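You operate a simulated robot arm through the tools that you are given. There is no shell and no other tool. Be economical: measure what you need, move in short steps, check, and stop when the job is done.

The job below is to be done with a simulated two-armed robot. You get a single attempt, and the scene is never put back.

Task
Zero the red meter with the knobbed plate lying on the copper block.
Fine: hold the meter with one hand for each key; press ZERO once, put the plate back, then switch the meter off at its green key. Set down upright: knobbed plate.

The check looks at the end state, three seconds after you hand in, the way a careful person would. Anything else that was tipped, shoved, dropped, spilled or broken makes it a failure.

Robot
Two 7-joint arms with two-finger parallel grippers on one trunk, on a base that drives. Base frame: it is fixed to the floor where the robot stands at the start and does not move with it; the origin is under the middle of the robot, x ahead of it, y to its left, z up. Readings come in mm, degrees, newtons and seconds.
The left shoulder is at the start at [57, 182, 1164], the right one opposite. With the tool pointing down near the work surface each hand reaches from about 280 to 740 mm from the robot's upright axis, wherever it stands, measured 20 degrees to its own side. Places, roughly: red meter on key [500, 600, 1100]; red meter zero key [500, 600, 1000]; top of the copper block [500, 400, 900]. Payload 3.91 kg a hand.
The TCP of each hand is the grasp point between the finger pads, 30 mm short of the fingertips. In the tool frame z runs along the fingers and y along their closing line. The gripper opens to 110 mm. The fingers are 20 mm wide and 10 mm thick; the gripper's body (48 by 112 mm) begins 55 mm behind the TCP.
Orientation is that of the tool frame in the base frame, as a unit quaternion [x, y, z, w]. With the fingers straight down and closing along the base's y, the tool's x points along the base's -x, its y along +y and its z along -z.

Tools
- The arms move only by the tool servo_tool. It takes "left_steps", "right_steps" or both (then of equal length, played together; a hand with none holds still); each is a list that holds one entry, the list of rows, each a list of 7 numbers: the turn, a rotation vector about the base's x, y, z in degrees, then the shift along the base's x, y, z in mm, then the closure in counts, from 0 (fully open) to 255 (shut). In form: [[[rx, ry, rz, x, y, z, claw], ...]]. A call has 1 to 10 rows; each row is the pose to reach, as a shift and turn from the pose commanded when the call began. Rows are played at 5 a second. More than 50 mm and 8.6 degrees between two rows, or a gripper value outside its range, and nothing of the call is played. A pose out of reach is approached as far as the arm can. The call stops where the force on the tool passes 40 N (or 10 N more than at its start, if that is more) or the arm is blocked; 0.2 s more then pass. The fingers move at their own pace (about 72 mm/s each) and stop on an object; they squeeze with about 25 N. The grip force told is the motor's: it shows also when the fingers shut on nothing. Time passes only in rows, and 0.2 s behind the last, so rows that repeat a pose let the fingers close. The reply holds the time, the measured pose of the TCP, the force on the tool along the base axes, the opening and the grip force, in the units named above and with some noise, with the torque about the TCP (base axes, N m) and any sound that the robot's microphone picked up.
- Cameras (640 x 400 px; columns grow to the right, rows downward): "scene" is now at [182.6, 43.7, 1380.2]; the picture's right is [0.48, -0.88, 0.00], its down [-0.31, -0.17, -0.94] and it looks along [0.82, 0.45, -0.35] (base axes); focal length 214 px, centre (320, 200). "left" rides on the left gripper at [72, -17, -103] in its tool frame; the picture's right is [0.23, 0.97, 0.00], its down [-0.76, 0.18, -0.62] and it looks along [-0.61, 0.14, 0.78] (tool axes); focal length 222 px, centre (320, 200). "right" rides on the right gripper at [72, 17, -103] in its tool frame; the picture's right is [-0.23, 0.97, 0.00], its down [-0.76, -0.18, -0.62] and it looks along [-0.61, -0.14, 0.78] (tool axes); focal length 222 px, centre (320, 200). There is no depth. A picture from a camera that has moved, and an enlarged one, comes with that camera's place and axes in the base frame and with its lens.
- camera(camera): a new picture of that camera. No time passes.
- move_column(by): slides the trunk up (or, below 0, down) by that many mm; the arms and the scene camera ride with it, the base frame stays. It gives what a move gives, with no picture.
- base_move(legs): drives the robot by 1 to 6 legs, each [ahead, left, turn to the left] in mm, mm and degrees, along the robot's own axes; the way and the turn of a leg run together, so that a leg with both is an arc; at most 1500 mm and 180 degrees a leg. The arms and the cameras ride along, it lands a little off, and it stops where it bumps. It gives what a move gives.
- aim_head(pan, tilt): turns the head with the scene camera to pan (to the left, within 80 degrees either way) and tilt (down, from -29 to 69), counted from straight ahead of the robot. It gives what a move gives.
- close_up(camera, box): a new picture of the part [left, top, right, bottom] of that camera's present view, enlarged. No time passes.
- close_job(): hands the job in; it is judged then, once.

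Work in short steps. Places have to be worked out from the pictures, the camera data and where the tool is seen: move nearer, look again, correct. Check each grasp and each placing, and mend what went wrong. You have 120 turns and 108 pictures in all, those below and enlarged ones among them. Open the grippers and draw the arms clear of the work before you hand the job in, unless the task says otherwise; then end with one line.

The tools are called after "Call:" by a JSON object that holds its "api" and its "payload". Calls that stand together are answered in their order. servo_tool: Moves the arms, as the interface text tells. Its arguments: {"type":"object","properties":{"left_steps":{"type":"array","items":{"type":"array","items":{"type":"array","items":{"type":"number"}}}},"right_steps":{"type":"array","items":{"type":"array","items":{"type":"array","items":{"type":"number"}}}}},"required":[]} The other tools are called the same way: move_column (by) slides the trunk up or down; base_move (legs) drives the base; aim_head (pan, tilt) turns the head that bears the scene camera; camera (camera) takes a picture; close_up (camera, box) takes an enlarged picture of a part of a camera's view; close_job () hands the job in.

At the start:

```text
time_s: 0.0
left_eef_pos: [335.6, 408.8, 1200.2]
left_tool_rot: [0.0, 1.0, 0.0, 0.0]
left_force: [-0.2, 0.5, -0.3]
left_torque: [-0.01, 0.01, 0.0]
left_gripper_width: 110.2
left_grasp_force: 0.0
right_eef_pos: [296.0, 36.2, 1289.6]
right_tool_rot: [-0.002, 1.0, 0.0, 0.001]
right_force: [0.5, 0.1, 0.1]
right_torque: [-0.03, 0.01, 0.06]
right_gripper_width: 110.2
right_grasp_force: 0.1
trunk travel left (down, up): [-425.0, 89.0]
robot x, y, heading: [-2.2, 0.8, -0.2]
head pan, tilt: [33.5, 22.0]
```

scene: 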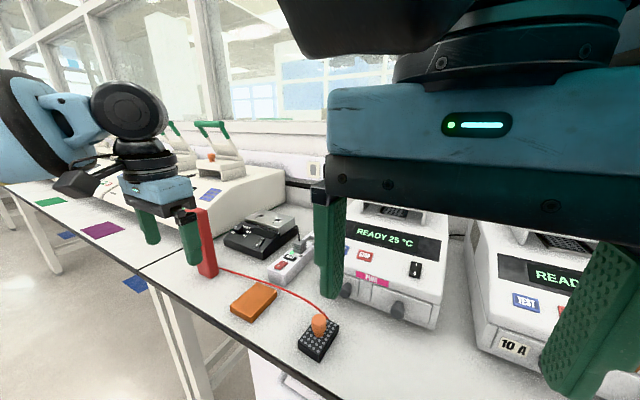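
right: 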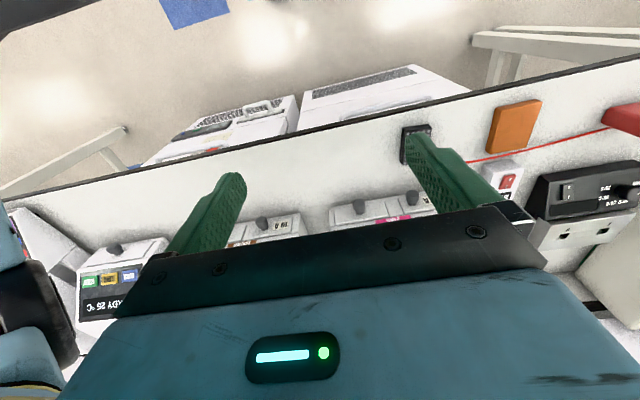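
left: 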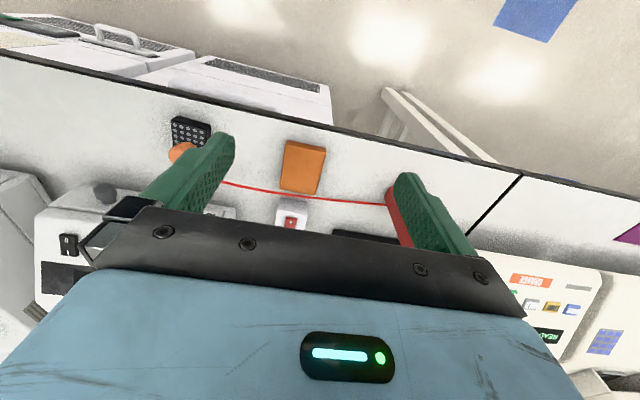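

I start by looking closer at the scene: the red meter, the orange slab and the knobbed black plate.

Call:
{"api": "close_up", "payload": {"camera": "scene", "box": [120, 180, 360, 370]}}

Call:
{"api": "close_up", "payload": {"camera": "left", "box": [140, 90, 480, 270]}}

```text
2.11 times, centred on (240, 275) of scene
camera zoom: at [182.6, 43.7, 1380.2], right [0.48, -0.88, 0.0], down [-0.31, -0.17, -0.94], along [0.82, 0.45, -0.35], focal length 452 px, centre (488, 42)
```

zoom: 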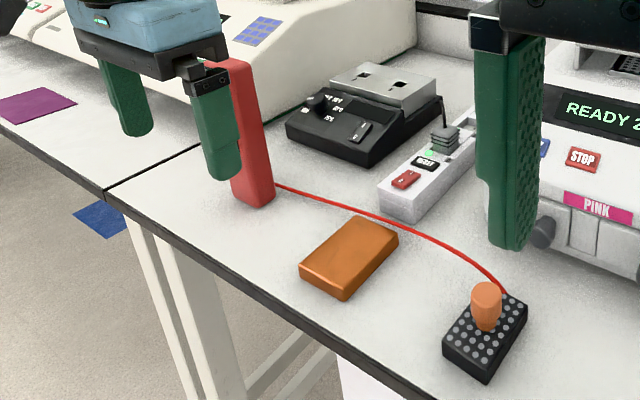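

```text
1.88 times, centred on (310, 180) of left
camera zoom: at [263.2, 393.0, 1303.4], right [-0.23, 0.97, 0.0], down [0.76, 0.18, 0.62], along [0.61, 0.14, -0.78], focal length 418 px, centre (339, 238)
```

zoom: 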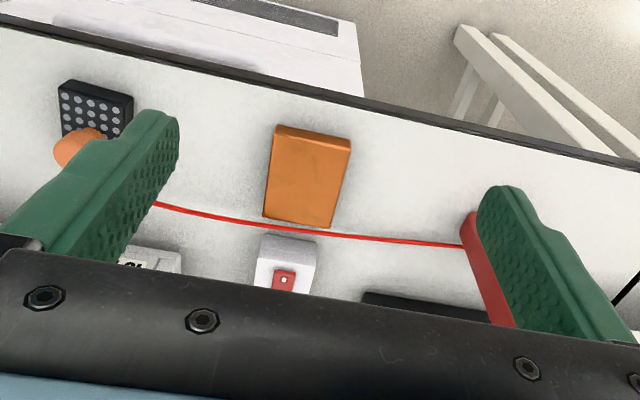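

The red meter stands upright near (515, 650), the copper block lies near (498, 426) and the knobbed plate near (489, 216). I move the left hand sideways so that its camera faces the meter's front.

Call:
{"api": "servo_tool", "payload": {"left_steps": [[[0, 0, 0, -20, 40, 10, 0], [0, 0, 0, -40, 80, 20, 0], [0, 0, 0, -60, 120, 30, 0], [0, 0, 0, -80, 160, 40, 0], [0, 0, 0, -80, 200, 40, 0]]]}}

Call:
{"api": "camera", "payload": {"camera": "left"}}

Call:
{"api": "camera", "payload": {"camera": "scene"}}

```text
time_s: 1.2
left_eef_pos: [254.9, 609.0, 1240.7]
left_tool_rot: [0.001, 1.0, -0.001, 0.0]
left_force: [0.4, 0.3, -1.0]
left_torque: [0.0, 0.01, 0.0]
left_gripper_width: 110.0
left_grasp_force: 0.1
right_eef_pos: [298.2, 36.4, 1289.3]
right_tool_rot: [-0.001, 1.0, -0.001, 0.001]
right_force: [0.0, -0.2, 0.2]
right_torque: [-0.05, 0.03, -0.03]
right_gripper_width: 109.8
right_grasp_force: 0.1
trunk travel left (down, up): [-425.0, 89.0]
robot x, y, heading: [1.0, 0.8, 0.0]
head pan, tilt: [33.5, 22.0]
```

```text
102 pictures are left
camera left: at [182.0, 594.2, 1344.7], right [-0.23, 0.97, 0.0], down [0.76, 0.18, 0.62], along [0.61, 0.14, -0.78], focal length 222 px, centre (320, 200)
```

left: 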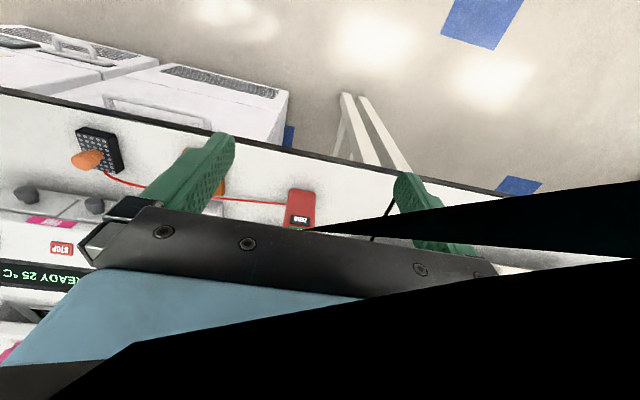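

```text
101 pictures are left
camera scene: at [183.0, 44.8, 1380.2], right [0.48, -0.88, 0.0], down [-0.3, -0.17, -0.94], along [0.82, 0.45, -0.35], focal length 214 px, centre (320, 200)
```

scene: 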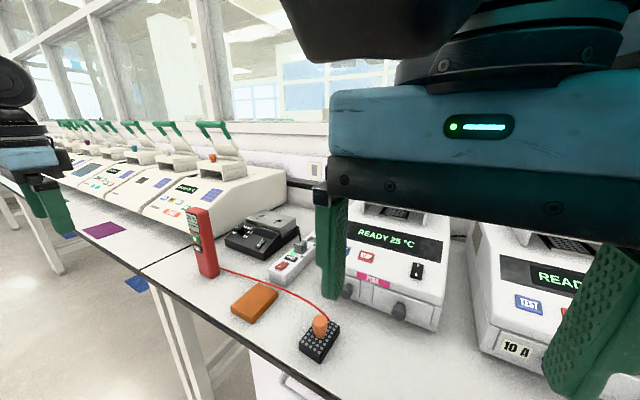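

Call:
{"api": "close_up", "payload": {"camera": "scene", "box": [170, 190, 260, 290]}}

Call:
{"api": "close_up", "payload": {"camera": "left", "box": [60, 110, 340, 250]}}

```text
4.00 times, centred on (215, 240) of scene
camera zoom: at [183.0, 44.8, 1380.2], right [0.48, -0.88, 0.0], down [-0.3, -0.17, -0.94], along [0.82, 0.45, -0.35], focal length 858 px, centre (740, 40)
```

zoom: 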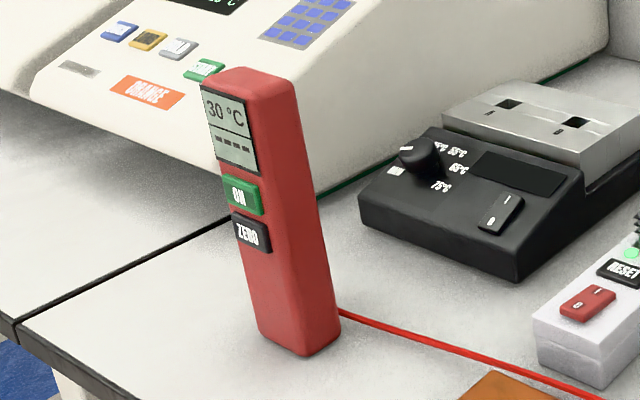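

```text
2.29 times, centred on (200, 180) of left
camera zoom: at [182.0, 594.2, 1344.7], right [-0.23, 0.97, 0.0], down [0.76, 0.18, 0.62], along [0.61, 0.14, -0.78], focal length 508 px, centre (594, 246)
```

zoom: 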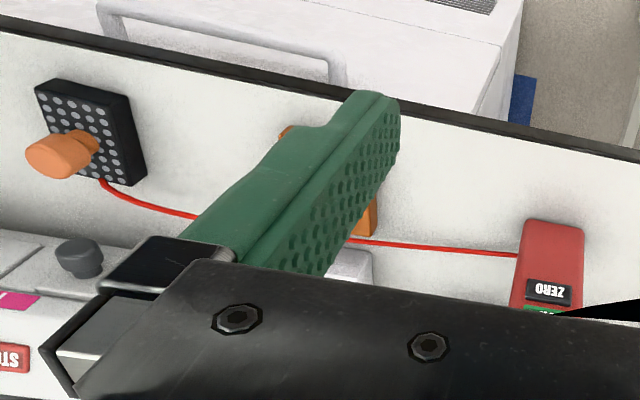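

The meter is 44x30x215 mm or so, with its keys facing the robot: ZERO near (486, 623, 1027) and ON about 29 mm above it. To reach everything with both hands I pull the left hand back in and drive the base about 480 mm left and a little back.

Call:
{"api": "servo_tool", "payload": {"left_steps": [[[0, 0, 0, 10, -40, 10, 0], [0, 0, 0, 20, -80, 20, 0], [0, 0, 0, 30, -120, 30, 0], [0, 0, 0, 40, -160, 40, 0], [0, 0, 0, 40, -200, 50, 0]]]}}

Call:
{"api": "base_move", "payload": {"legs": [[-60, 0, 0], [0, 470, 0]]}}

Call:
{"api": "aim_head", "payload": {"pan": 0, "tilt": 40}}

Call:
{"api": "camera", "payload": {"camera": "scene"}}

Call:
{"api": "camera", "payload": {"camera": "right"}}

```text
time_s: 2.4
left_eef_pos: [293.9, 406.4, 1287.0]
left_tool_rot: [-0.001, 1.0, 0.001, 0.001]
left_force: [0.0, 0.0, -0.6]
left_torque: [0.04, -0.02, 0.0]
left_gripper_width: 109.9
left_grasp_force: 0.1
right_eef_pos: [297.3, 34.8, 1290.2]
right_tool_rot: [-0.001, 1.0, 0.0, 0.0]
right_force: [0.1, -0.2, 0.5]
right_torque: [0.01, 0.01, 0.0]
right_gripper_width: 110.1
right_grasp_force: 0.0
trunk travel left (down, up): [-425.0, 89.0]
robot x, y, heading: [3.3, -2.0, -0.1]
head pan, tilt: [33.5, 22.0]
```

```text
time_s: 7.6
left_eef_pos: [233.9, 875.2, 1286.0]
left_tool_rot: [0.001, 1.0, 0.0, 0.0]
left_force: [0.5, -0.4, 0.1]
left_torque: [0.0, 0.0, 0.04]
left_gripper_width: 110.2
left_grasp_force: 0.1
right_eef_pos: [235.3, 500.9, 1290.6]
right_tool_rot: [0.0, 1.0, -0.002, 0.001]
right_force: [0.3, 0.0, -0.5]
right_torque: [-0.01, 0.01, 0.04]
right_gripper_width: 110.1
right_grasp_force: 0.0
trunk travel left (down, up): [-425.0, 89.0]
robot x, y, heading: [-60.2, 464.5, -0.1]
head pan, tilt: [33.5, 22.0]
```

```text
time_s: 8.6
left_eef_pos: [233.3, 874.4, 1286.7]
left_tool_rot: [0.001, 1.0, 0.0, 0.0]
left_force: [-0.3, -0.1, -0.3]
left_torque: [-0.03, 0.0, 0.02]
left_gripper_width: 110.3
left_grasp_force: 0.0
right_eef_pos: [243.2, 498.8, 1287.0]
right_tool_rot: [0.009, 1.0, -0.007, 0.002]
right_force: [83.7, -36.7, -54.1]
right_torque: [3.23, 4.08, 2.25]
right_gripper_width: 109.9
right_grasp_force: 0.2
trunk travel left (down, up): [-425.0, 89.0]
robot x, y, heading: [-59.4, 462.7, -0.2]
head pan, tilt: [0.0, 40.0]
```

```text
98 pictures are left
camera scene: at [127.8, 479.0, 1359.1], right [0.16, -0.99, 0.0], down [-0.54, -0.09, -0.83], along [0.82, 0.13, -0.55], focal length 214 px, centre (320, 200)
```

scene: 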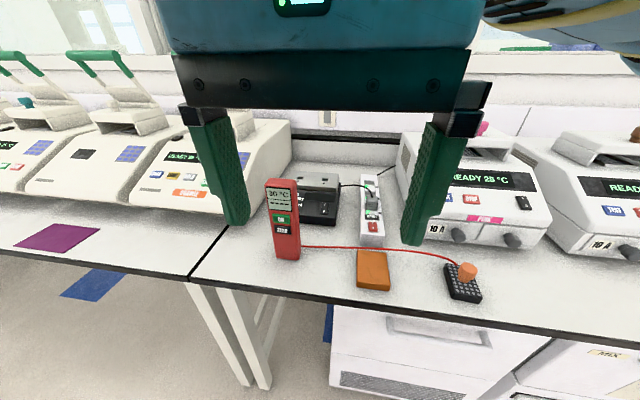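

```text
97 pictures are left
camera right: at [169.9, 516.9, 1388.3], right [0.24, 0.97, -0.01], down [0.76, -0.18, 0.63], along [0.61, -0.16, -0.78], focal length 222 px, centre (320, 200)
```

right: 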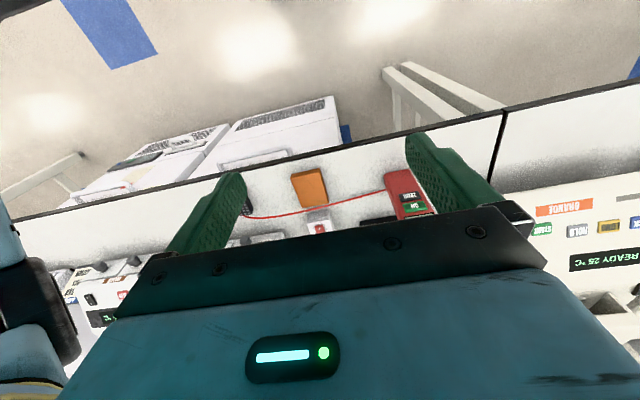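

The head bumped the right hand when panning (83 N), so I move the right hand away forward and right, toward the plate.

Call:
{"api": "servo_tool", "payload": {"right_steps": [[[0, 0, 0, 20, -10, 0, 0], [0, 0, 0, 50, -40, -5, 0], [0, 0, 0, 80, -80, -10, 0], [0, 0, 0, 100, -120, -15, 0], [0, 0, 0, 120, -160, -20, 0], [0, 0, 0, 120, -200, -20, 0], [0, 0, 0, 120, -240, -20, 0]]]}}

Call:
{"api": "camera", "payload": {"camera": "scene"}}

Call:
{"api": "camera", "payload": {"camera": "right"}}

```text
refused: row 3 steps farther than a row can; nothing moved
```

```text
96 pictures are left
camera scene: at [127.8, 479.0, 1359.1], right [0.16, -0.99, 0.0], down [-0.54, -0.09, -0.83], along [0.82, 0.13, -0.55], focal length 214 px, centre (320, 200)
```

scene: 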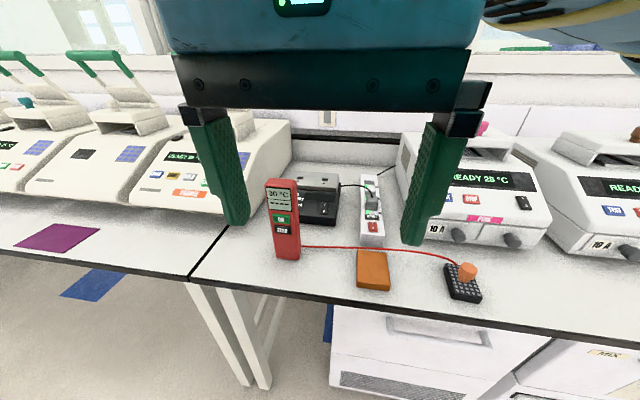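

```text
95 pictures are left
camera right: at [169.9, 516.9, 1388.3], right [0.24, 0.97, -0.01], down [0.76, -0.18, 0.63], along [0.61, -0.16, -0.78], focal length 222 px, centre (320, 200)
```

right: 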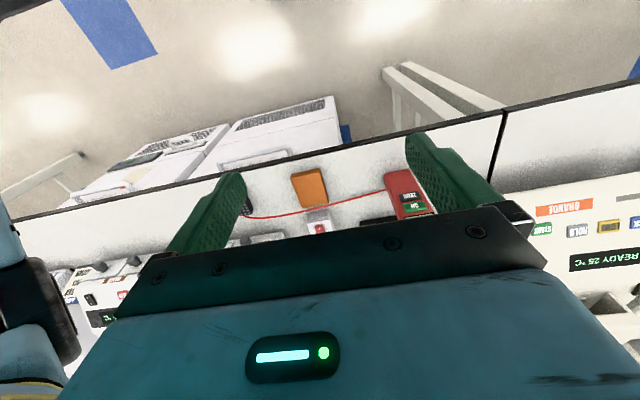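

The call was refused for too long a step, so I redo it with smaller steps.

Call:
{"api": "servo_tool", "payload": {"right_steps": [[[0, 0, 0, 30, -10, 0, 0], [0, 0, 0, 60, -40, 0, 0], [0, 0, 0, 80, -80, -10, 0], [0, 0, 0, 100, -120, -15, 0], [0, 0, 0, 120, -160, -20, 0], [0, 0, 0, 120, -200, -20, 0], [0, 0, 0, 120, -240, -20, 0], [0, 0, 0, 120, -270, -20, 0]]]}}

```text
time_s: 10.4
left_eef_pos: [234.0, 873.4, 1286.3]
left_tool_rot: [0.001, 1.0, 0.0, 0.0]
left_force: [-0.4, -1.0, -0.6]
left_torque: [0.01, -0.02, -0.04]
left_gripper_width: 110.0
left_grasp_force: 0.0
right_eef_pos: [355.2, 231.1, 1272.1]
right_tool_rot: [0.0, 1.0, 0.0, 0.001]
right_force: [0.2, -0.2, -0.6]
right_torque: [0.02, 0.01, -0.02]
right_gripper_width: 109.9
right_grasp_force: 0.0
trunk travel left (down, up): [-425.0, 89.0]
robot x, y, heading: [-58.6, 465.0, -0.2]
head pan, tilt: [0.0, 40.0]
```

Call:
{"api": "close_up", "payload": {"camera": "scene", "box": [240, 160, 500, 320]}}

Call:
{"api": "camera", "payload": {"camera": "right"}}

```text
2.46 times, centred on (370, 240) of scene
camera zoom: at [125.0, 464.0, 1349.4], right [0.0, -1.0, 0.0], down [-0.64, 0.0, -0.77], along [0.77, 0.0, -0.64], focal length 528 px, centre (197, 102)
```

zoom: 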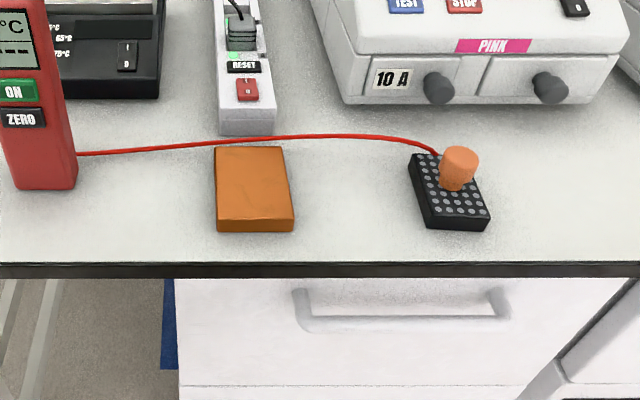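

```text
93 pictures are left
camera right: at [282.2, 246.5, 1375.5], right [0.23, 0.97, 0.0], down [0.76, -0.18, 0.63], along [0.61, -0.14, -0.78], focal length 222 px, centre (320, 200)
```

right: 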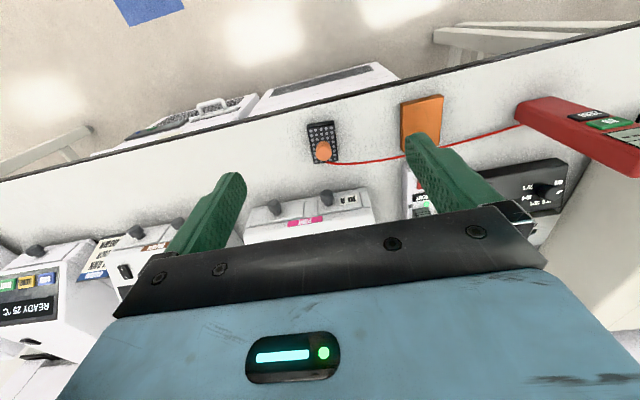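

I zoom in with the right camera to triangulate the knob and the plate.

Call:
{"api": "close_up", "payload": {"camera": "right", "box": [270, 80, 470, 205]}}

```text
3.20 times, centred on (370, 142) of right
camera zoom: at [282.2, 246.5, 1375.5], right [0.23, 0.97, 0.0], down [0.76, -0.18, 0.63], along [0.61, -0.14, -0.78], focal length 711 px, centre (160, 384)
```

zoom: 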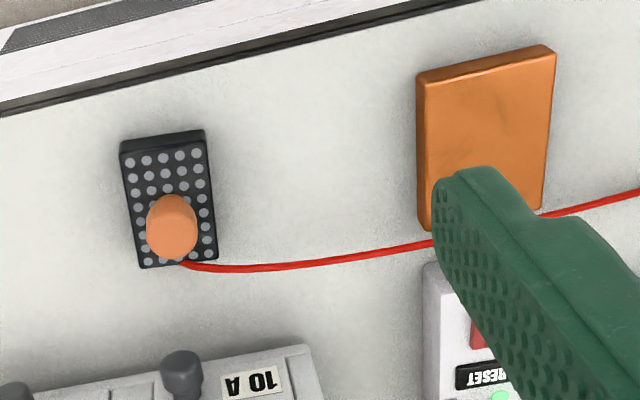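

Triangulation: bench top z≈929; plate ≈80x53 mm centred near (478, 209), knob top ≈(483, 209, 985); copper block x 436–533, y 370–445. I go above the knob and check.

Call:
{"api": "servo_tool", "payload": {"right_steps": [[[0, 0, 0, 30, -5, -30, 0], [0, 0, 0, 60, -10, -60, 0], [0, 0, 0, 90, -15, -90, 0], [0, 0, 0, 110, -20, -130, 0], [0, 0, 0, 128, -22, -170, 0], [0, 0, 0, 128, -22, -192, 0], [0, 0, 0, 128, -22, -192, 0]]]}}

Call:
{"api": "camera", "payload": {"camera": "scene"}}

Call:
{"api": "camera", "payload": {"camera": "right"}}

```text
time_s: 12.0
left_eef_pos: [233.4, 874.4, 1286.9]
left_tool_rot: [0.001, 1.0, 0.001, 0.0]
left_force: [0.4, 0.1, 0.5]
left_torque: [0.02, 0.04, 0.02]
left_gripper_width: 110.2
left_grasp_force: 0.0
right_eef_pos: [484.1, 210.4, 1078.6]
right_tool_rot: [0.001, 1.0, -0.001, 0.002]
right_force: [-0.3, 1.0, 1.0]
right_torque: [0.03, 0.0, 0.02]
right_gripper_width: 109.9
right_grasp_force: 0.0
trunk travel left (down, up): [-425.0, 89.0]
robot x, y, heading: [-63.6, 467.3, 0.0]
head pan, tilt: [0.0, 40.0]
```

```text
91 pictures are left
camera scene: at [125.3, 464.9, 1349.3], right [0.0, -1.0, 0.0], down [-0.64, 0.0, -0.77], along [0.77, 0.0, -0.64], focal length 214 px, centre (320, 200)
```

scene: 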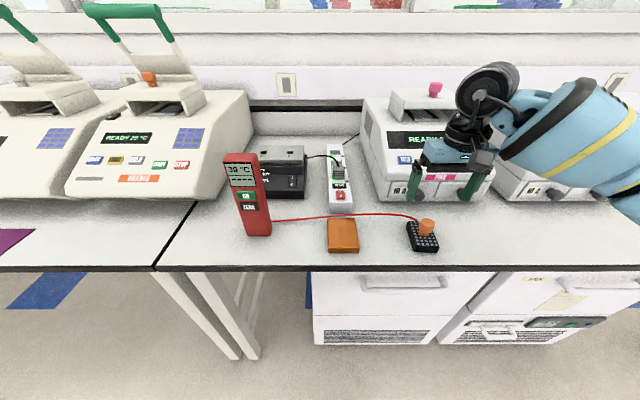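

```text
90 pictures are left
camera right: at [410.8, 226.7, 1180.0], right [0.23, 0.97, 0.0], down [0.76, -0.18, 0.63], along [0.61, -0.14, -0.78], focal length 222 px, centre (320, 200)
```

right: 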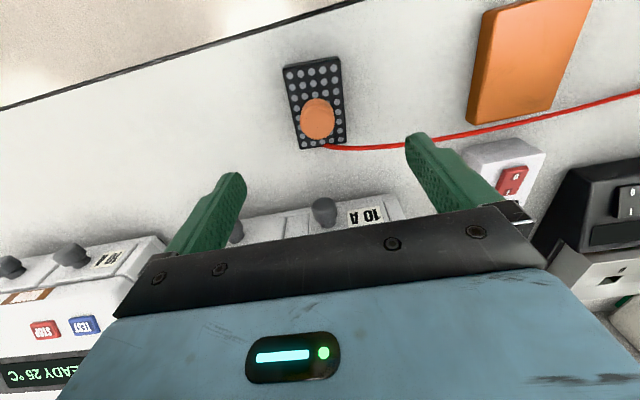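

The knob is at about (476, 211). I lower the right hand around it, stopping with the fingertips just above the plate.

Call:
{"api": "servo_tool", "payload": {"right_steps": [[[0, 0, 0, -8, 0, -30, 0], [0, 0, 0, -8, 0, -60, 0], [0, 0, 0, -8, 0, -80, 60], [0, 0, 0, -8, 0, -94, 60], [0, 0, 0, -8, 0, -94, 60]]]}}

Call:
{"api": "camera", "payload": {"camera": "right"}}

Call:
{"api": "close_up", "payload": {"camera": "scene", "box": [320, 140, 520, 265]}}

```text
time_s: 13.2
left_eef_pos: [235.1, 873.9, 1286.0]
left_tool_rot: [0.0, 1.0, 0.0, 0.0]
left_force: [-0.9, -0.3, 0.2]
left_torque: [-0.01, -0.02, 0.0]
left_gripper_width: 110.3
left_grasp_force: 0.0
right_eef_pos: [474.7, 211.1, 985.4]
right_tool_rot: [0.0, 1.0, -0.001, 0.001]
right_force: [-0.6, 0.1, 0.0]
right_torque: [0.01, 0.0, 0.01]
right_gripper_width: 84.2
right_grasp_force: 0.0
trunk travel left (down, up): [-425.0, 89.0]
robot x, y, heading: [-61.9, 468.6, 0.3]
head pan, tilt: [0.0, 40.0]
```

```text
89 pictures are left
camera right: at [402.3, 227.2, 1087.5], right [0.23, 0.97, 0.0], down [0.76, -0.18, 0.63], along [0.61, -0.14, -0.78], focal length 222 px, centre (320, 200)
```

right: 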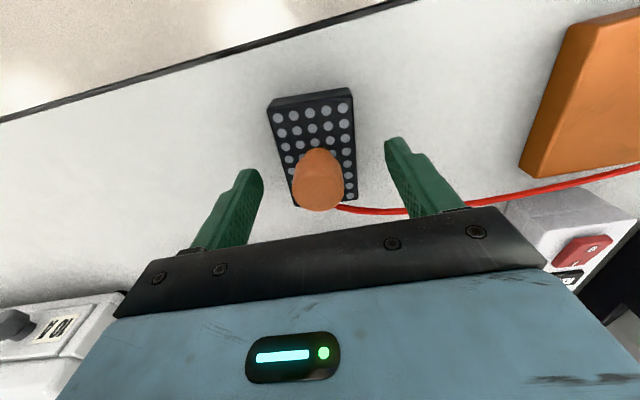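

```text
3.20 times, centred on (420, 202) of scene
camera zoom: at [125.2, 464.8, 1349.3], right [0.0, -1.0, 0.0], down [-0.64, 0.0, -0.77], along [0.77, 0.0, -0.64], focal length 686 px, centre (0, 192)
```

zoom: 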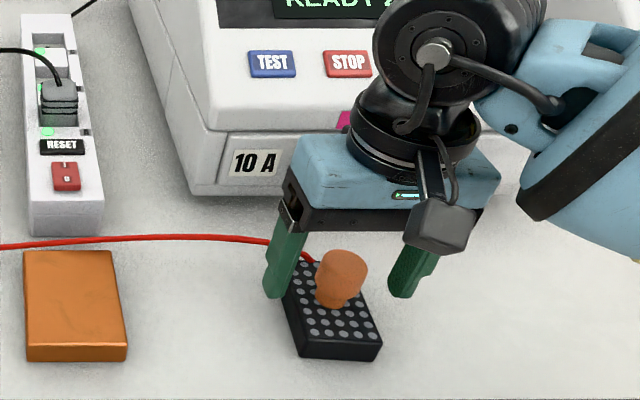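

The fingers straddle the knob, about 2–3 mm off to +y. I correct that, close, and check the grip.

Call:
{"api": "servo_tool", "payload": {"right_steps": [[[0, 0, 0, 1, -2.5, 0, 60], [0, 0, 0, 1, -2.5, 0, 130], [0, 0, 0, 1, -2.5, 0, 180], [0, 0, 0, 1, -2.5, 0, 220], [0, 0, 0, 1, -2.5, 0, 255], [0, 0, 0, 1, -2.5, 0, 255]]]}}

Call:
{"api": "camera", "payload": {"camera": "right"}}

```text
time_s: 14.6
left_eef_pos: [234.6, 874.4, 1285.4]
left_tool_rot: [0.001, 1.0, 0.0, 0.0]
left_force: [0.3, 0.1, 0.2]
left_torque: [0.02, 0.02, -0.01]
left_gripper_width: 109.8
left_grasp_force: 0.1
right_eef_pos: [476.4, 208.1, 985.4]
right_tool_rot: [0.0, 1.0, -0.001, 0.001]
right_force: [0.1, -0.3, 0.7]
right_torque: [0.09, 0.05, 0.02]
right_gripper_width: 31.3
right_grasp_force: 25.4
trunk travel left (down, up): [-425.0, 89.0]
robot x, y, heading: [-60.1, 465.1, -0.4]
head pan, tilt: [0.0, 40.0]
```

```text
87 pictures are left
camera right: at [403.6, 224.4, 1087.6], right [0.23, 0.97, 0.0], down [0.76, -0.18, 0.63], along [0.61, -0.14, -0.78], focal length 222 px, centre (320, 200)
```

right: 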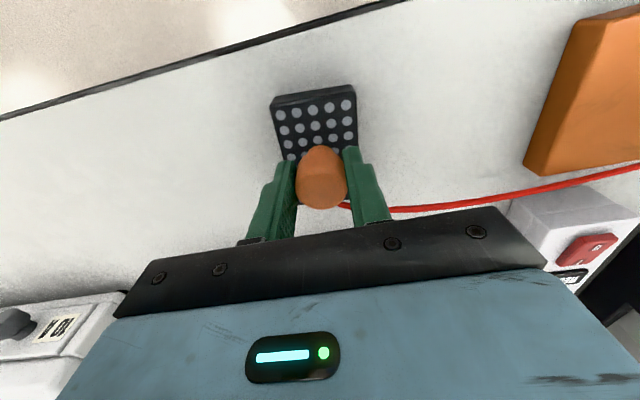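

Gripped at 31 mm with 25 N. I lift 45 mm and check that the plate stays level.

Call:
{"api": "servo_tool", "payload": {"right_steps": [[[0, 0, 0, 0, 0, 10, 255], [0, 0, 0, 0, 0, 25, 255], [0, 0, 0, 0, 0, 45, 255], [0, 0, 0, 0, 0, 45, 255]]]}}

Call:
{"api": "close_up", "payload": {"camera": "scene", "box": [300, 140, 500, 265]}}

Call:
{"api": "camera", "payload": {"camera": "right"}}

```text
time_s: 15.6
left_eef_pos: [235.1, 873.1, 1287.3]
left_tool_rot: [0.002, 1.0, 0.0, 0.0]
left_force: [-0.2, 0.4, -0.6]
left_torque: [0.01, -0.02, 0.0]
left_gripper_width: 109.8
left_grasp_force: 0.1
right_eef_pos: [477.5, 207.4, 1029.3]
right_tool_rot: [0.0, 1.0, 0.0, 0.001]
right_force: [0.0, 0.5, -2.3]
right_torque: [-0.01, -0.02, -0.03]
right_gripper_width: 31.4
right_grasp_force: 25.1
trunk travel left (down, up): [-425.0, 89.0]
robot x, y, heading: [-61.8, 465.1, -0.2]
head pan, tilt: [0.0, 40.0]
```

```text
3.20 times, centred on (400, 202) of scene
camera zoom: at [125.5, 464.6, 1349.3], right [0.0, -1.0, 0.0], down [-0.64, 0.0, -0.77], along [0.77, 0.0, -0.64], focal length 686 px, centre (64, 192)
```

zoom: 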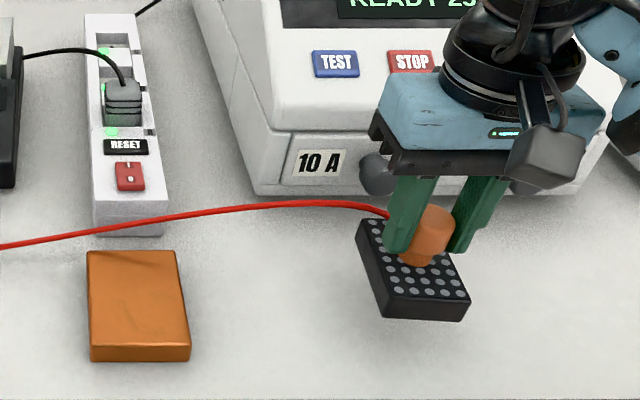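

```text
85 pictures are left
camera right: at [405.1, 223.3, 1132.1], right [0.23, 0.97, 0.0], down [0.76, -0.18, 0.62], along [0.61, -0.14, -0.78], focal length 222 px, centre (320, 200)
```

right: 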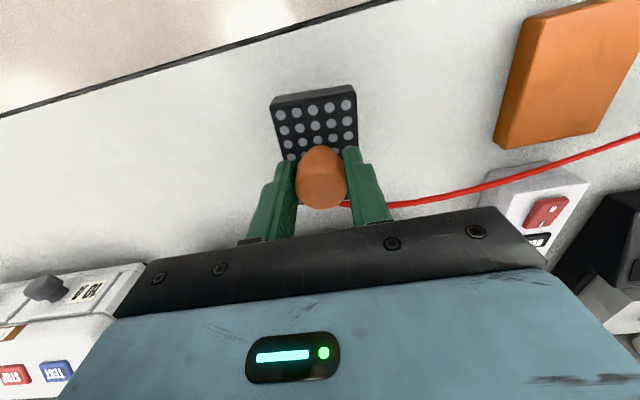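

The plate is held level. I carry it over to the copper block's centre (485, 407) at this height.

Call:
{"api": "servo_tool", "payload": {"right_steps": [[[0, 0, 0, 2, 30, 8, 255], [0, 0, 0, 3, 65, 10, 255], [0, 0, 0, 5, 100, 10, 255], [0, 0, 0, 6, 135, 10, 255], [0, 0, 0, 7, 170, 10, 255], [0, 0, 0, 8, 199, 5, 255], [0, 0, 0, 8, 199, 0, 255], [0, 0, 0, 8, 199, -10, 255], [0, 0, 0, 8, 199, -10, 255]]]}}

Call:
{"api": "close_up", "payload": {"camera": "scene", "box": [220, 140, 420, 265]}}

Call:
{"api": "camera", "payload": {"camera": "right"}}

```text
time_s: 17.6
left_eef_pos: [234.6, 873.4, 1286.8]
left_tool_rot: [0.001, 1.0, 0.001, 0.0]
left_force: [0.7, 0.0, -0.4]
left_torque: [0.02, 0.01, 0.0]
left_gripper_width: 109.9
left_grasp_force: 0.1
right_eef_pos: [484.7, 404.6, 1019.0]
right_tool_rot: [-0.001, 1.0, -0.001, 0.001]
right_force: [0.9, -0.3, -1.9]
right_torque: [0.0, -0.01, -0.02]
right_gripper_width: 31.0
right_grasp_force: 25.4
trunk travel left (down, up): [-425.0, 89.0]
robot x, y, heading: [-65.8, 469.7, 0.0]
head pan, tilt: [0.0, 40.0]
```

```text
3.20 times, centred on (320, 202) of scene
camera zoom: at [125.3, 464.7, 1349.3], right [0.0, -1.0, 0.0], down [-0.64, 0.0, -0.77], along [0.77, 0.0, -0.64], focal length 686 px, centre (320, 192)
```

zoom: 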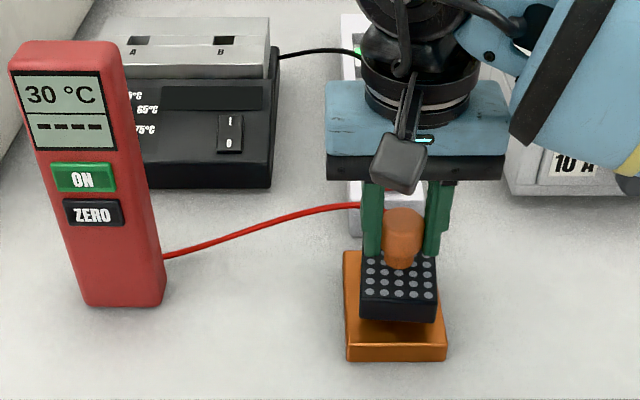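

```text
83 pictures are left
camera right: at [412.4, 421.6, 1122.5], right [0.23, 0.97, 0.0], down [0.76, -0.18, 0.63], along [0.61, -0.14, -0.78], focal length 222 px, centre (320, 200)
```

right: 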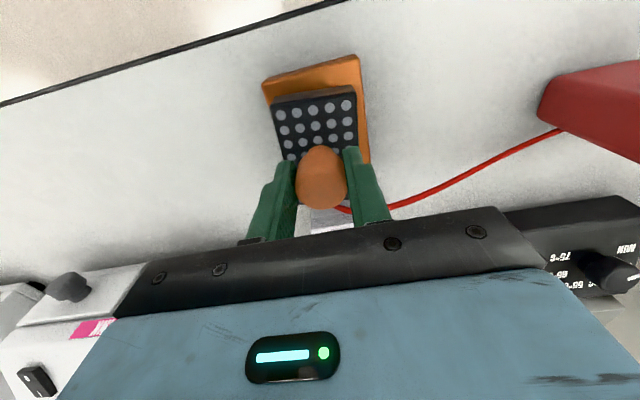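

The plate hovers over the block, roughly centred. I lower it in small steps until contact is felt.

Call:
{"api": "servo_tool", "payload": {"right_steps": [[[0, 0, 0, 0, 1, -6, 255], [0, 0, 0, 0, 1, -11, 255], [0, 0, 0, 0, 1, -15, 255], [0, 0, 0, 0, 1, -17, 255], [0, 0, 0, 0, 1, -17, 255]]]}}

Call:
{"api": "close_up", "payload": {"camera": "scene", "box": [290, 190, 390, 265]}}

```text
time_s: 18.8
left_eef_pos: [233.7, 873.5, 1287.3]
left_tool_rot: [0.001, 1.0, 0.0, 0.001]
left_force: [1.1, 0.4, 0.4]
left_torque: [-0.01, -0.03, 0.03]
left_gripper_width: 109.9
left_grasp_force: 0.1
right_eef_pos: [484.7, 405.9, 1004.4]
right_tool_rot: [0.001, 1.0, 0.0, 0.003]
right_force: [3.0, -3.1, 24.6]
right_torque: [-0.39, -0.15, 0.06]
right_gripper_width: 31.6
right_grasp_force: 24.8
trunk travel left (down, up): [-425.0, 89.0]
robot x, y, heading: [-61.8, 466.0, -0.2]
head pan, tilt: [0.0, 40.0]
```

```text
5.33 times, centred on (340, 228) of scene
camera zoom: at [123.7, 464.6, 1349.7], right [0.0, -1.0, 0.0], down [-0.64, 0.0, -0.77], along [0.77, 0.0, -0.64], focal length 1144 px, centre (213, 53)
```

zoom: 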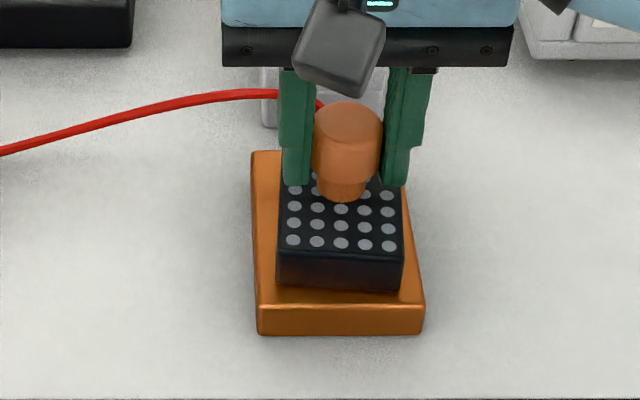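

Contact at TCP z≈1004. I ease up 1.5 mm, open, and rise straight up.

Call:
{"api": "servo_tool", "payload": {"right_steps": [[[0, 0, 0, 0, 0, 1.5, 255], [0, 0, 0, 0, 0, 1.5, 200], [0, 0, 0, 0, 0, 1.5, 120], [0, 0, 0, 0, 0, 1.5, 60], [0, 0, 0, 0, 0, 1.5, 60], [0, 0, 0, 0, 0, 30, 60], [0, 0, 0, 0, 0, 75, 60], [0, 0, 0, 0, 0, 120, 60]]]}}

Call:
{"api": "close_up", "payload": {"camera": "scene", "box": [220, 140, 420, 265]}}

Call:
{"api": "camera", "payload": {"camera": "right"}}

```text
time_s: 20.6
left_eef_pos: [234.1, 875.4, 1286.5]
left_tool_rot: [0.001, 1.0, 0.0, 0.0]
left_force: [-0.5, 0.9, -0.1]
left_torque: [0.01, 0.0, 0.01]
left_gripper_width: 110.1
left_grasp_force: 0.0
right_eef_pos: [485.3, 408.5, 1120.1]
right_tool_rot: [0.0, 1.0, 0.0, 0.001]
right_force: [-0.3, 1.1, 0.2]
right_torque: [-0.01, -0.02, -0.01]
right_gripper_width: 84.0
right_grasp_force: 0.0
trunk travel left (down, up): [-425.0, 89.0]
robot x, y, heading: [-61.4, 466.9, -0.2]
head pan, tilt: [0.0, 40.0]
```

```text
3.20 times, centred on (320, 202) of scene
camera zoom: at [124.6, 465.3, 1349.4], right [0.0, -1.0, 0.0], down [-0.64, 0.0, -0.77], along [0.77, 0.0, -0.64], focal length 686 px, centre (320, 192)
```

zoom: 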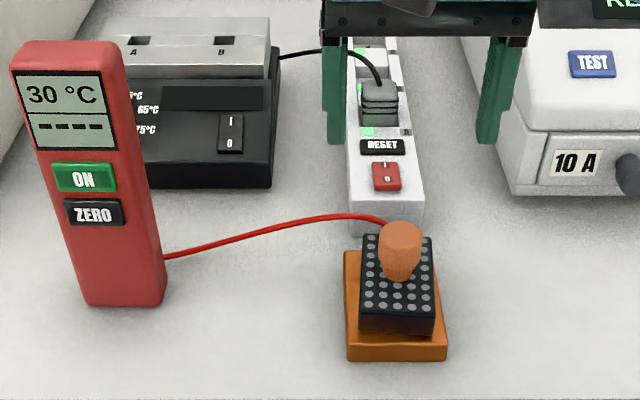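

```text
80 pictures are left
camera right: at [411.4, 423.2, 1223.2], right [0.23, 0.97, 0.0], down [0.76, -0.18, 0.63], along [0.61, -0.14, -0.78], focal length 222 px, centre (320, 200)
```

right: 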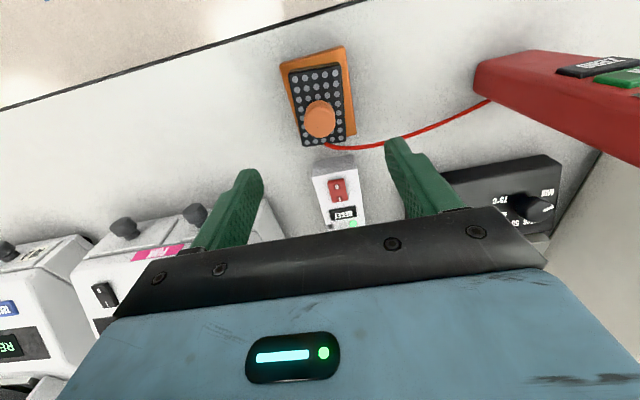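

The plate lies flat on the copper block. Now I zoom on the meter to fix its pose before gripping it.

Call:
{"api": "close_up", "payload": {"camera": "scene", "box": [210, 145, 290, 245]}}

Call:
{"api": "close_up", "payload": {"camera": "right", "box": [440, 30, 640, 155]}}

```text
4.00 times, centred on (250, 195) of scene
camera zoom: at [124.6, 465.3, 1349.4], right [0.0, -1.0, 0.0], down [-0.64, 0.0, -0.77], along [0.77, 0.0, -0.64], focal length 858 px, centre (600, 220)
```

zoom: 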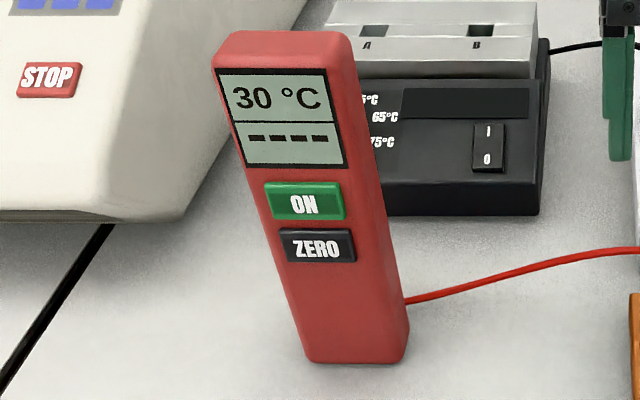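

```text
3.20 times, centred on (540, 92) of right
camera zoom: at [411.4, 423.2, 1223.2], right [0.23, 0.97, 0.0], down [0.76, -0.18, 0.63], along [0.61, -0.14, -0.78], focal length 711 px, centre (-384, 544)
```

zoom: 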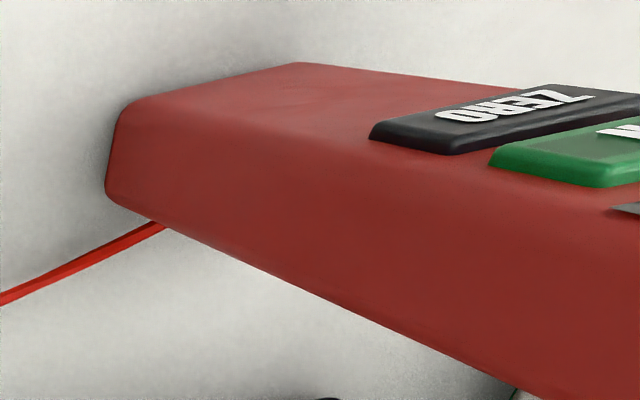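

Meter: front face x≈490, y≈591–649, depth ≈28, top ≈1141; ZERO ≈(486, 622, 1030), ON ≈(486, 622, 1061). I move the left hand above it and the right hand back out of the way.

Call:
{"api": "servo_tool", "payload": {"left_steps": [[[0, 0, 0, 15, -40, 0, 0], [0, 0, 0, 35, -80, -5, 0], [0, 0, 0, 60, -120, -10, 0], [0, 0, 0, 90, -155, -15, 0], [0, 0, 0, 125, -185, -20, 0], [0, 0, 0, 165, -210, -25, 0], [0, 0, 0, 205, -230, -30, 0], [0, 0, 0, 240, -245, -35, 0], [0, 0, 0, 270, -253, -40, 0], [0, 0, 0, 270, -253, -40, 0]]], "right_steps": [[[0, 0, 0, -20, -10, 5, 60], [0, 0, 0, -40, -20, 10, 60], [0, 0, 0, -60, -30, 15, 60], [0, 0, 0, -80, -40, 20, 100], [0, 0, 0, -100, -50, 25, 140], [0, 0, 0, -120, -60, 30, 180], [0, 0, 0, -140, -70, 30, 220], [0, 0, 0, -155, -80, 30, 255], [0, 0, 0, -155, -80, 30, 255], [0, 0, 0, -155, -80, 30, 255]]]}}

Call:
{"api": "camera", "payload": {"camera": "scene"}}

Call:
{"api": "camera", "payload": {"camera": "left"}}

```text
time_s: 22.8
left_eef_pos: [454.8, 672.0, 1234.9]
left_tool_rot: [0.001, 1.0, 0.0, 0.001]
left_force: [-0.1, 0.6, 0.7]
left_torque: [0.0, 0.03, 0.01]
left_gripper_width: 110.0
left_grasp_force: 0.0
left hand out of reach, approached as far as the arm can: row 7, 8, 9, 10
right_eef_pos: [329.3, 325.6, 1151.3]
right_tool_rot: [0.001, 1.0, 0.0, 0.001]
right_force: [1.1, -1.1, -0.2]
right_torque: [0.02, 0.04, -0.01]
right_gripper_width: 0.0
right_grasp_force: 24.5
trunk travel left (down, up): [-425.0, 89.0]
robot x, y, heading: [-60.4, 465.6, 0.1]
head pan, tilt: [0.0, 40.0]
```

```text
77 pictures are left
camera scene: at [125.1, 464.7, 1349.4], right [0.0, -1.0, 0.0], down [-0.64, 0.0, -0.77], along [0.77, 0.0, -0.64], focal length 214 px, centre (320, 200)
```

scene: 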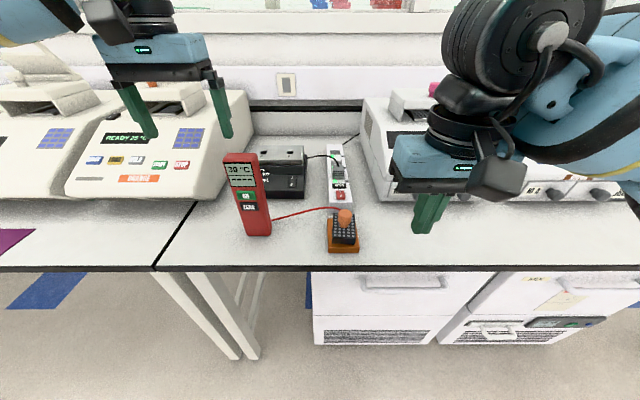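

```text
76 pictures are left
camera left: at [381.9, 655.5, 1337.6], right [-0.23, 0.97, 0.0], down [0.76, 0.18, 0.62], along [0.61, 0.14, -0.78], focal length 222 px, centre (320, 200)
```

left: 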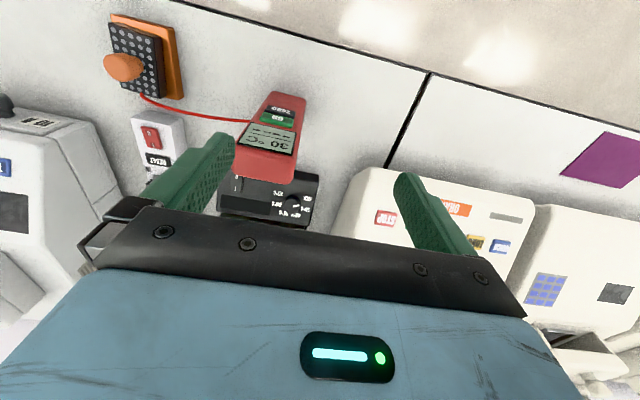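

The left hand ran out of reach at that height. I raise the trunk 70 mm and drive 50 mm forward; both hands stay well clear of everything.

Call:
{"api": "move_column", "payload": {"by": 70}}

Call:
{"api": "base_move", "payload": {"legs": [[50, 0, 0]]}}

Call:
{"api": "camera", "payload": {"camera": "scene"}}

```text
time_s: 23.9
left_eef_pos: [404.3, 671.6, 1388.1]
left_tool_rot: [0.001, 0.996, -0.002, 0.089]
left_force: [-0.3, 1.0, 0.4]
left_torque: [0.01, 0.04, -0.01]
left_gripper_width: 110.1
left_grasp_force: 0.1
right_eef_pos: [331.6, 327.1, 1220.7]
right_tool_rot: [0.001, 1.0, -0.001, -0.001]
right_force: [0.7, -0.5, 0.0]
right_torque: [0.01, -0.02, 0.01]
right_gripper_width: 0.0
right_grasp_force: 25.3
trunk travel left (down, up): [-495.0, 19.0]
robot x, y, heading: [-60.9, 466.8, -0.2]
head pan, tilt: [0.0, 40.0]
```

```text
time_s: 24.8
left_eef_pos: [448.5, 672.1, 1390.1]
left_tool_rot: [0.001, 0.996, -0.001, 0.091]
left_force: [-0.2, -0.2, 0.9]
left_torque: [0.03, 0.0, 0.03]
left_gripper_width: 110.1
left_grasp_force: 0.1
right_eef_pos: [375.9, 326.5, 1224.1]
right_tool_rot: [0.0, 1.0, 0.0, 0.003]
right_force: [-0.4, 0.4, -0.6]
right_torque: [0.0, 0.02, -0.05]
right_gripper_width: 0.1
right_grasp_force: 25.1
trunk travel left (down, up): [-495.0, 19.0]
robot x, y, heading: [-13.3, 468.7, 0.1]
head pan, tilt: [0.0, 40.0]
```

```text
75 pictures are left
camera scene: at [106.9, 464.8, 1435.0], right [0.0, -1.0, 0.0], down [-0.64, 0.0, -0.77], along [0.77, 0.0, -0.64], focal length 214 px, centre (320, 200)
```

scene: 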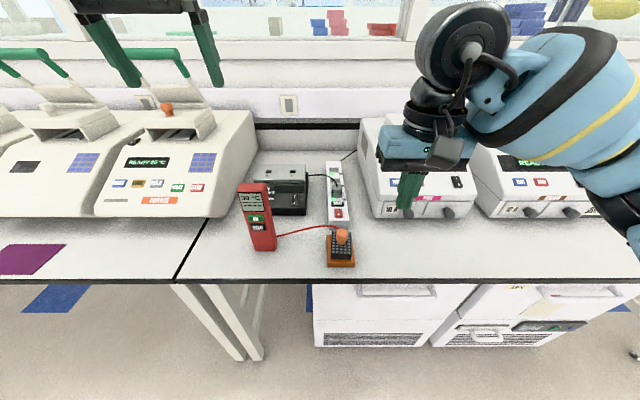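

The raise left the left hand tilted about 10° (its command had been out of reach). I send a zero step first to see where its command stands.

Call:
{"api": "servo_tool", "payload": {"left_steps": [[[0, 0, 0, 0, 0, 0, 0], [0, 0, 0, 0, 0, 0, 0]]]}}

```text
time_s: 25.4
left_eef_pos: [452.1, 671.4, 1389.2]
left_tool_rot: [0.002, 0.996, -0.001, 0.091]
left_force: [-0.9, 0.1, -0.2]
left_torque: [-0.02, 0.02, -0.03]
left_gripper_width: 110.2
left_grasp_force: 0.0
right_eef_pos: [380.3, 327.2, 1223.2]
right_tool_rot: [0.0, 1.0, 0.0, 0.002]
right_force: [0.0, -0.1, 0.2]
right_torque: [0.01, 0.02, 0.0]
right_gripper_width: 0.0
right_grasp_force: 25.1
trunk travel left (down, up): [-495.0, 19.0]
robot x, y, heading: [-12.3, 465.7, -0.1]
head pan, tilt: [0.0, 40.0]
```

The command follows the actual pose. I straighten the hand and lower it towards (480, 640, 1240).

Call:
{"api": "servo_tool", "payload": {"left_steps": [[[0, 0, 0, -20, -5, -40, 0], [0, 5, 0, -30, -10, -80, 0], [0, 10.4, 0, -30, -15, -115, 0], [0, 10.4, 0, -10, -25, -140, 0], [0, 10.4, 0, 15, -40, -150, 0], [0, 10.4, 0, 40, -50, -155, 0], [0, 10.4, 0, 52, -50, -160, 0], [0, 10.4, 0, 52, -50, -160, 0]]]}}

Call:
{"api": "camera", "payload": {"camera": "left"}}

Call:
{"api": "camera", "payload": {"camera": "scene"}}

```text
time_s: 27.2
left_eef_pos: [465.6, 638.2, 1230.8]
left_tool_rot: [0.001, 1.0, -0.001, 0.001]
left_force: [0.0, 0.7, 0.1]
left_torque: [-0.01, 0.0, 0.01]
left_gripper_width: 110.2
left_grasp_force: 0.0
left hand out of reach, approached as far as the arm can: row 5, 6, 7, 8
right_eef_pos: [378.3, 325.8, 1223.0]
right_tool_rot: [0.0, 1.0, 0.0, 0.002]
right_force: [0.4, -0.6, 0.1]
right_torque: [-0.03, 0.0, 0.03]
right_gripper_width: 0.0
right_grasp_force: 25.3
trunk travel left (down, up): [-495.0, 19.0]
robot x, y, heading: [-9.8, 462.9, 0.1]
head pan, tilt: [0.0, 40.0]
```

```text
74 pictures are left
camera left: at [392.4, 622.6, 1334.0], right [-0.23, 0.97, 0.0], down [0.76, 0.18, 0.62], along [0.61, 0.14, -0.78], focal length 222 px, centre (320, 200)
```

left: 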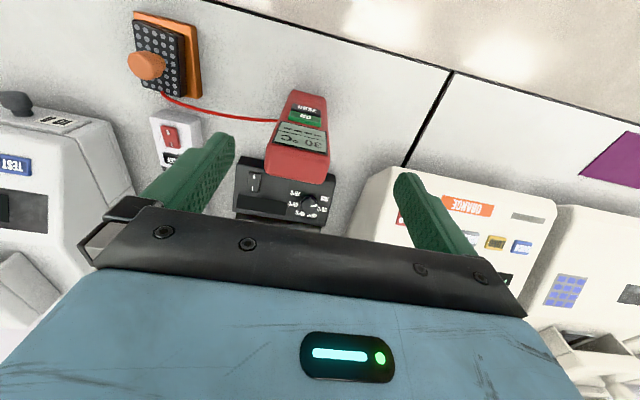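

```text
73 pictures are left
camera scene: at [109.8, 464.9, 1434.4], right [0.0, -1.0, 0.0], down [-0.64, 0.0, -0.77], along [0.77, 0.0, -0.64], focal length 214 px, centre (320, 200)
```

scene: 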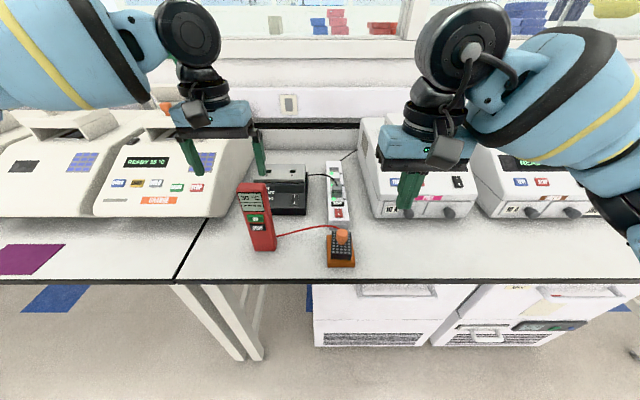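

The left hand stalls at (466, 638, 1231). Reach should grow lower down, so I go to z≈1180 (tips still above the meter's top) and then try forward.

Call:
{"api": "servo_tool", "payload": {"left_steps": [[[0, 0, 0, 0, -8, -20, 0], [0, 0, 0, 0, -17, -48, 0], [0, 0, 0, 12, -17, -48, 0], [0, 0, 0, 25, -17, -48, 0], [0, 0, 0, 38, -17, -48, 0], [0, 0, 0, 38, -17, -48, 0]]]}}

```text
time_s: 28.6
left_eef_pos: [483.1, 638.2, 1182.6]
left_tool_rot: [0.0, 1.0, -0.001, 0.0]
left_force: [-0.3, -0.3, -0.1]
left_torque: [-0.01, 0.02, 0.02]
left_gripper_width: 110.0
left_grasp_force: 0.1
left hand out of reach, approached as far as the arm can: row 3, 4, 5, 6
right_eef_pos: [378.8, 327.3, 1223.2]
right_tool_rot: [0.0, 1.0, 0.0, 0.001]
right_force: [0.2, 0.1, 0.2]
right_torque: [-0.01, -0.01, 0.02]
right_gripper_width: 0.0
right_grasp_force: 25.0
trunk travel left (down, up): [-495.0, 19.0]
robot x, y, heading: [-11.3, 463.1, -0.3]
head pan, tilt: [0.0, 40.0]
```

The wrist seems to limit a straight-down reach, so I tilt the left hand 25° forward, which suits the hold too, and bring it above the meter.

Call:
{"api": "servo_tool", "payload": {"left_steps": [[[0, -7, 0, -5, -4, 5, 0], [0, -14, 0, -5, -8, 10, 0], [0, -20, 0, 0, -12, 12, 0], [0, -25, 0, 5, -17, 12, 0], [0, -25, 0, 17, -17, 12, 0], [0, -25, 0, 17, -17, 12, 0]]]}}

Call:
{"api": "camera", "payload": {"camera": "left"}}

Call:
{"api": "close_up", "payload": {"camera": "scene", "box": [150, 80, 350, 270]}}

```text
time_s: 30.0
left_eef_pos: [502.2, 617.9, 1193.8]
left_tool_rot: [0.001, 0.976, -0.001, 0.217]
left_force: [0.0, 0.0, 0.4]
left_torque: [-0.01, -0.04, 0.0]
left_gripper_width: 109.7
left_grasp_force: 0.1
right_eef_pos: [378.8, 327.0, 1222.0]
right_tool_rot: [0.0, 1.0, 0.0, 0.001]
right_force: [-0.1, 1.0, -0.3]
right_torque: [-0.05, 0.02, 0.01]
right_gripper_width: 0.1
right_grasp_force: 25.0
trunk travel left (down, up): [-495.0, 19.0]
robot x, y, heading: [-10.0, 464.1, -0.2]
head pan, tilt: [0.0, 40.0]
```

```text
72 pictures are left
camera left: at [391.3, 603.7, 1256.5], right [-0.2, 0.97, -0.1], down [0.43, 0.18, 0.89], along [0.88, 0.14, -0.45], focal length 222 px, centre (320, 200)
```

left: 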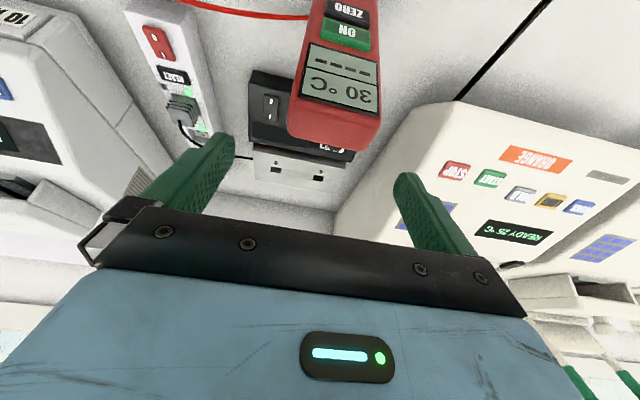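

```text
2.11 times, centred on (250, 175) of scene
camera zoom: at [109.4, 464.8, 1434.5], right [0.0, -1.0, 0.0], down [-0.64, 0.0, -0.77], along [0.77, 0.0, -0.64], focal length 452 px, centre (467, 253)
```

zoom: 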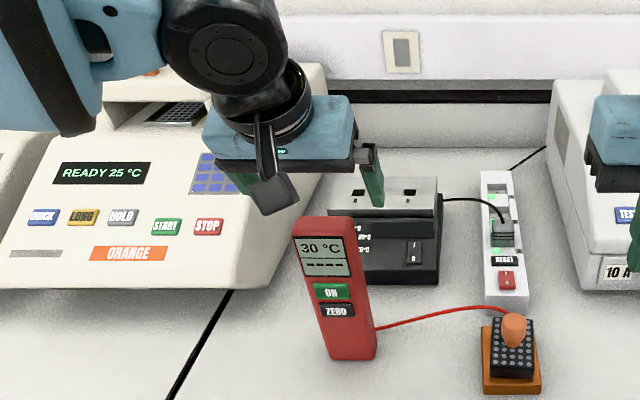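

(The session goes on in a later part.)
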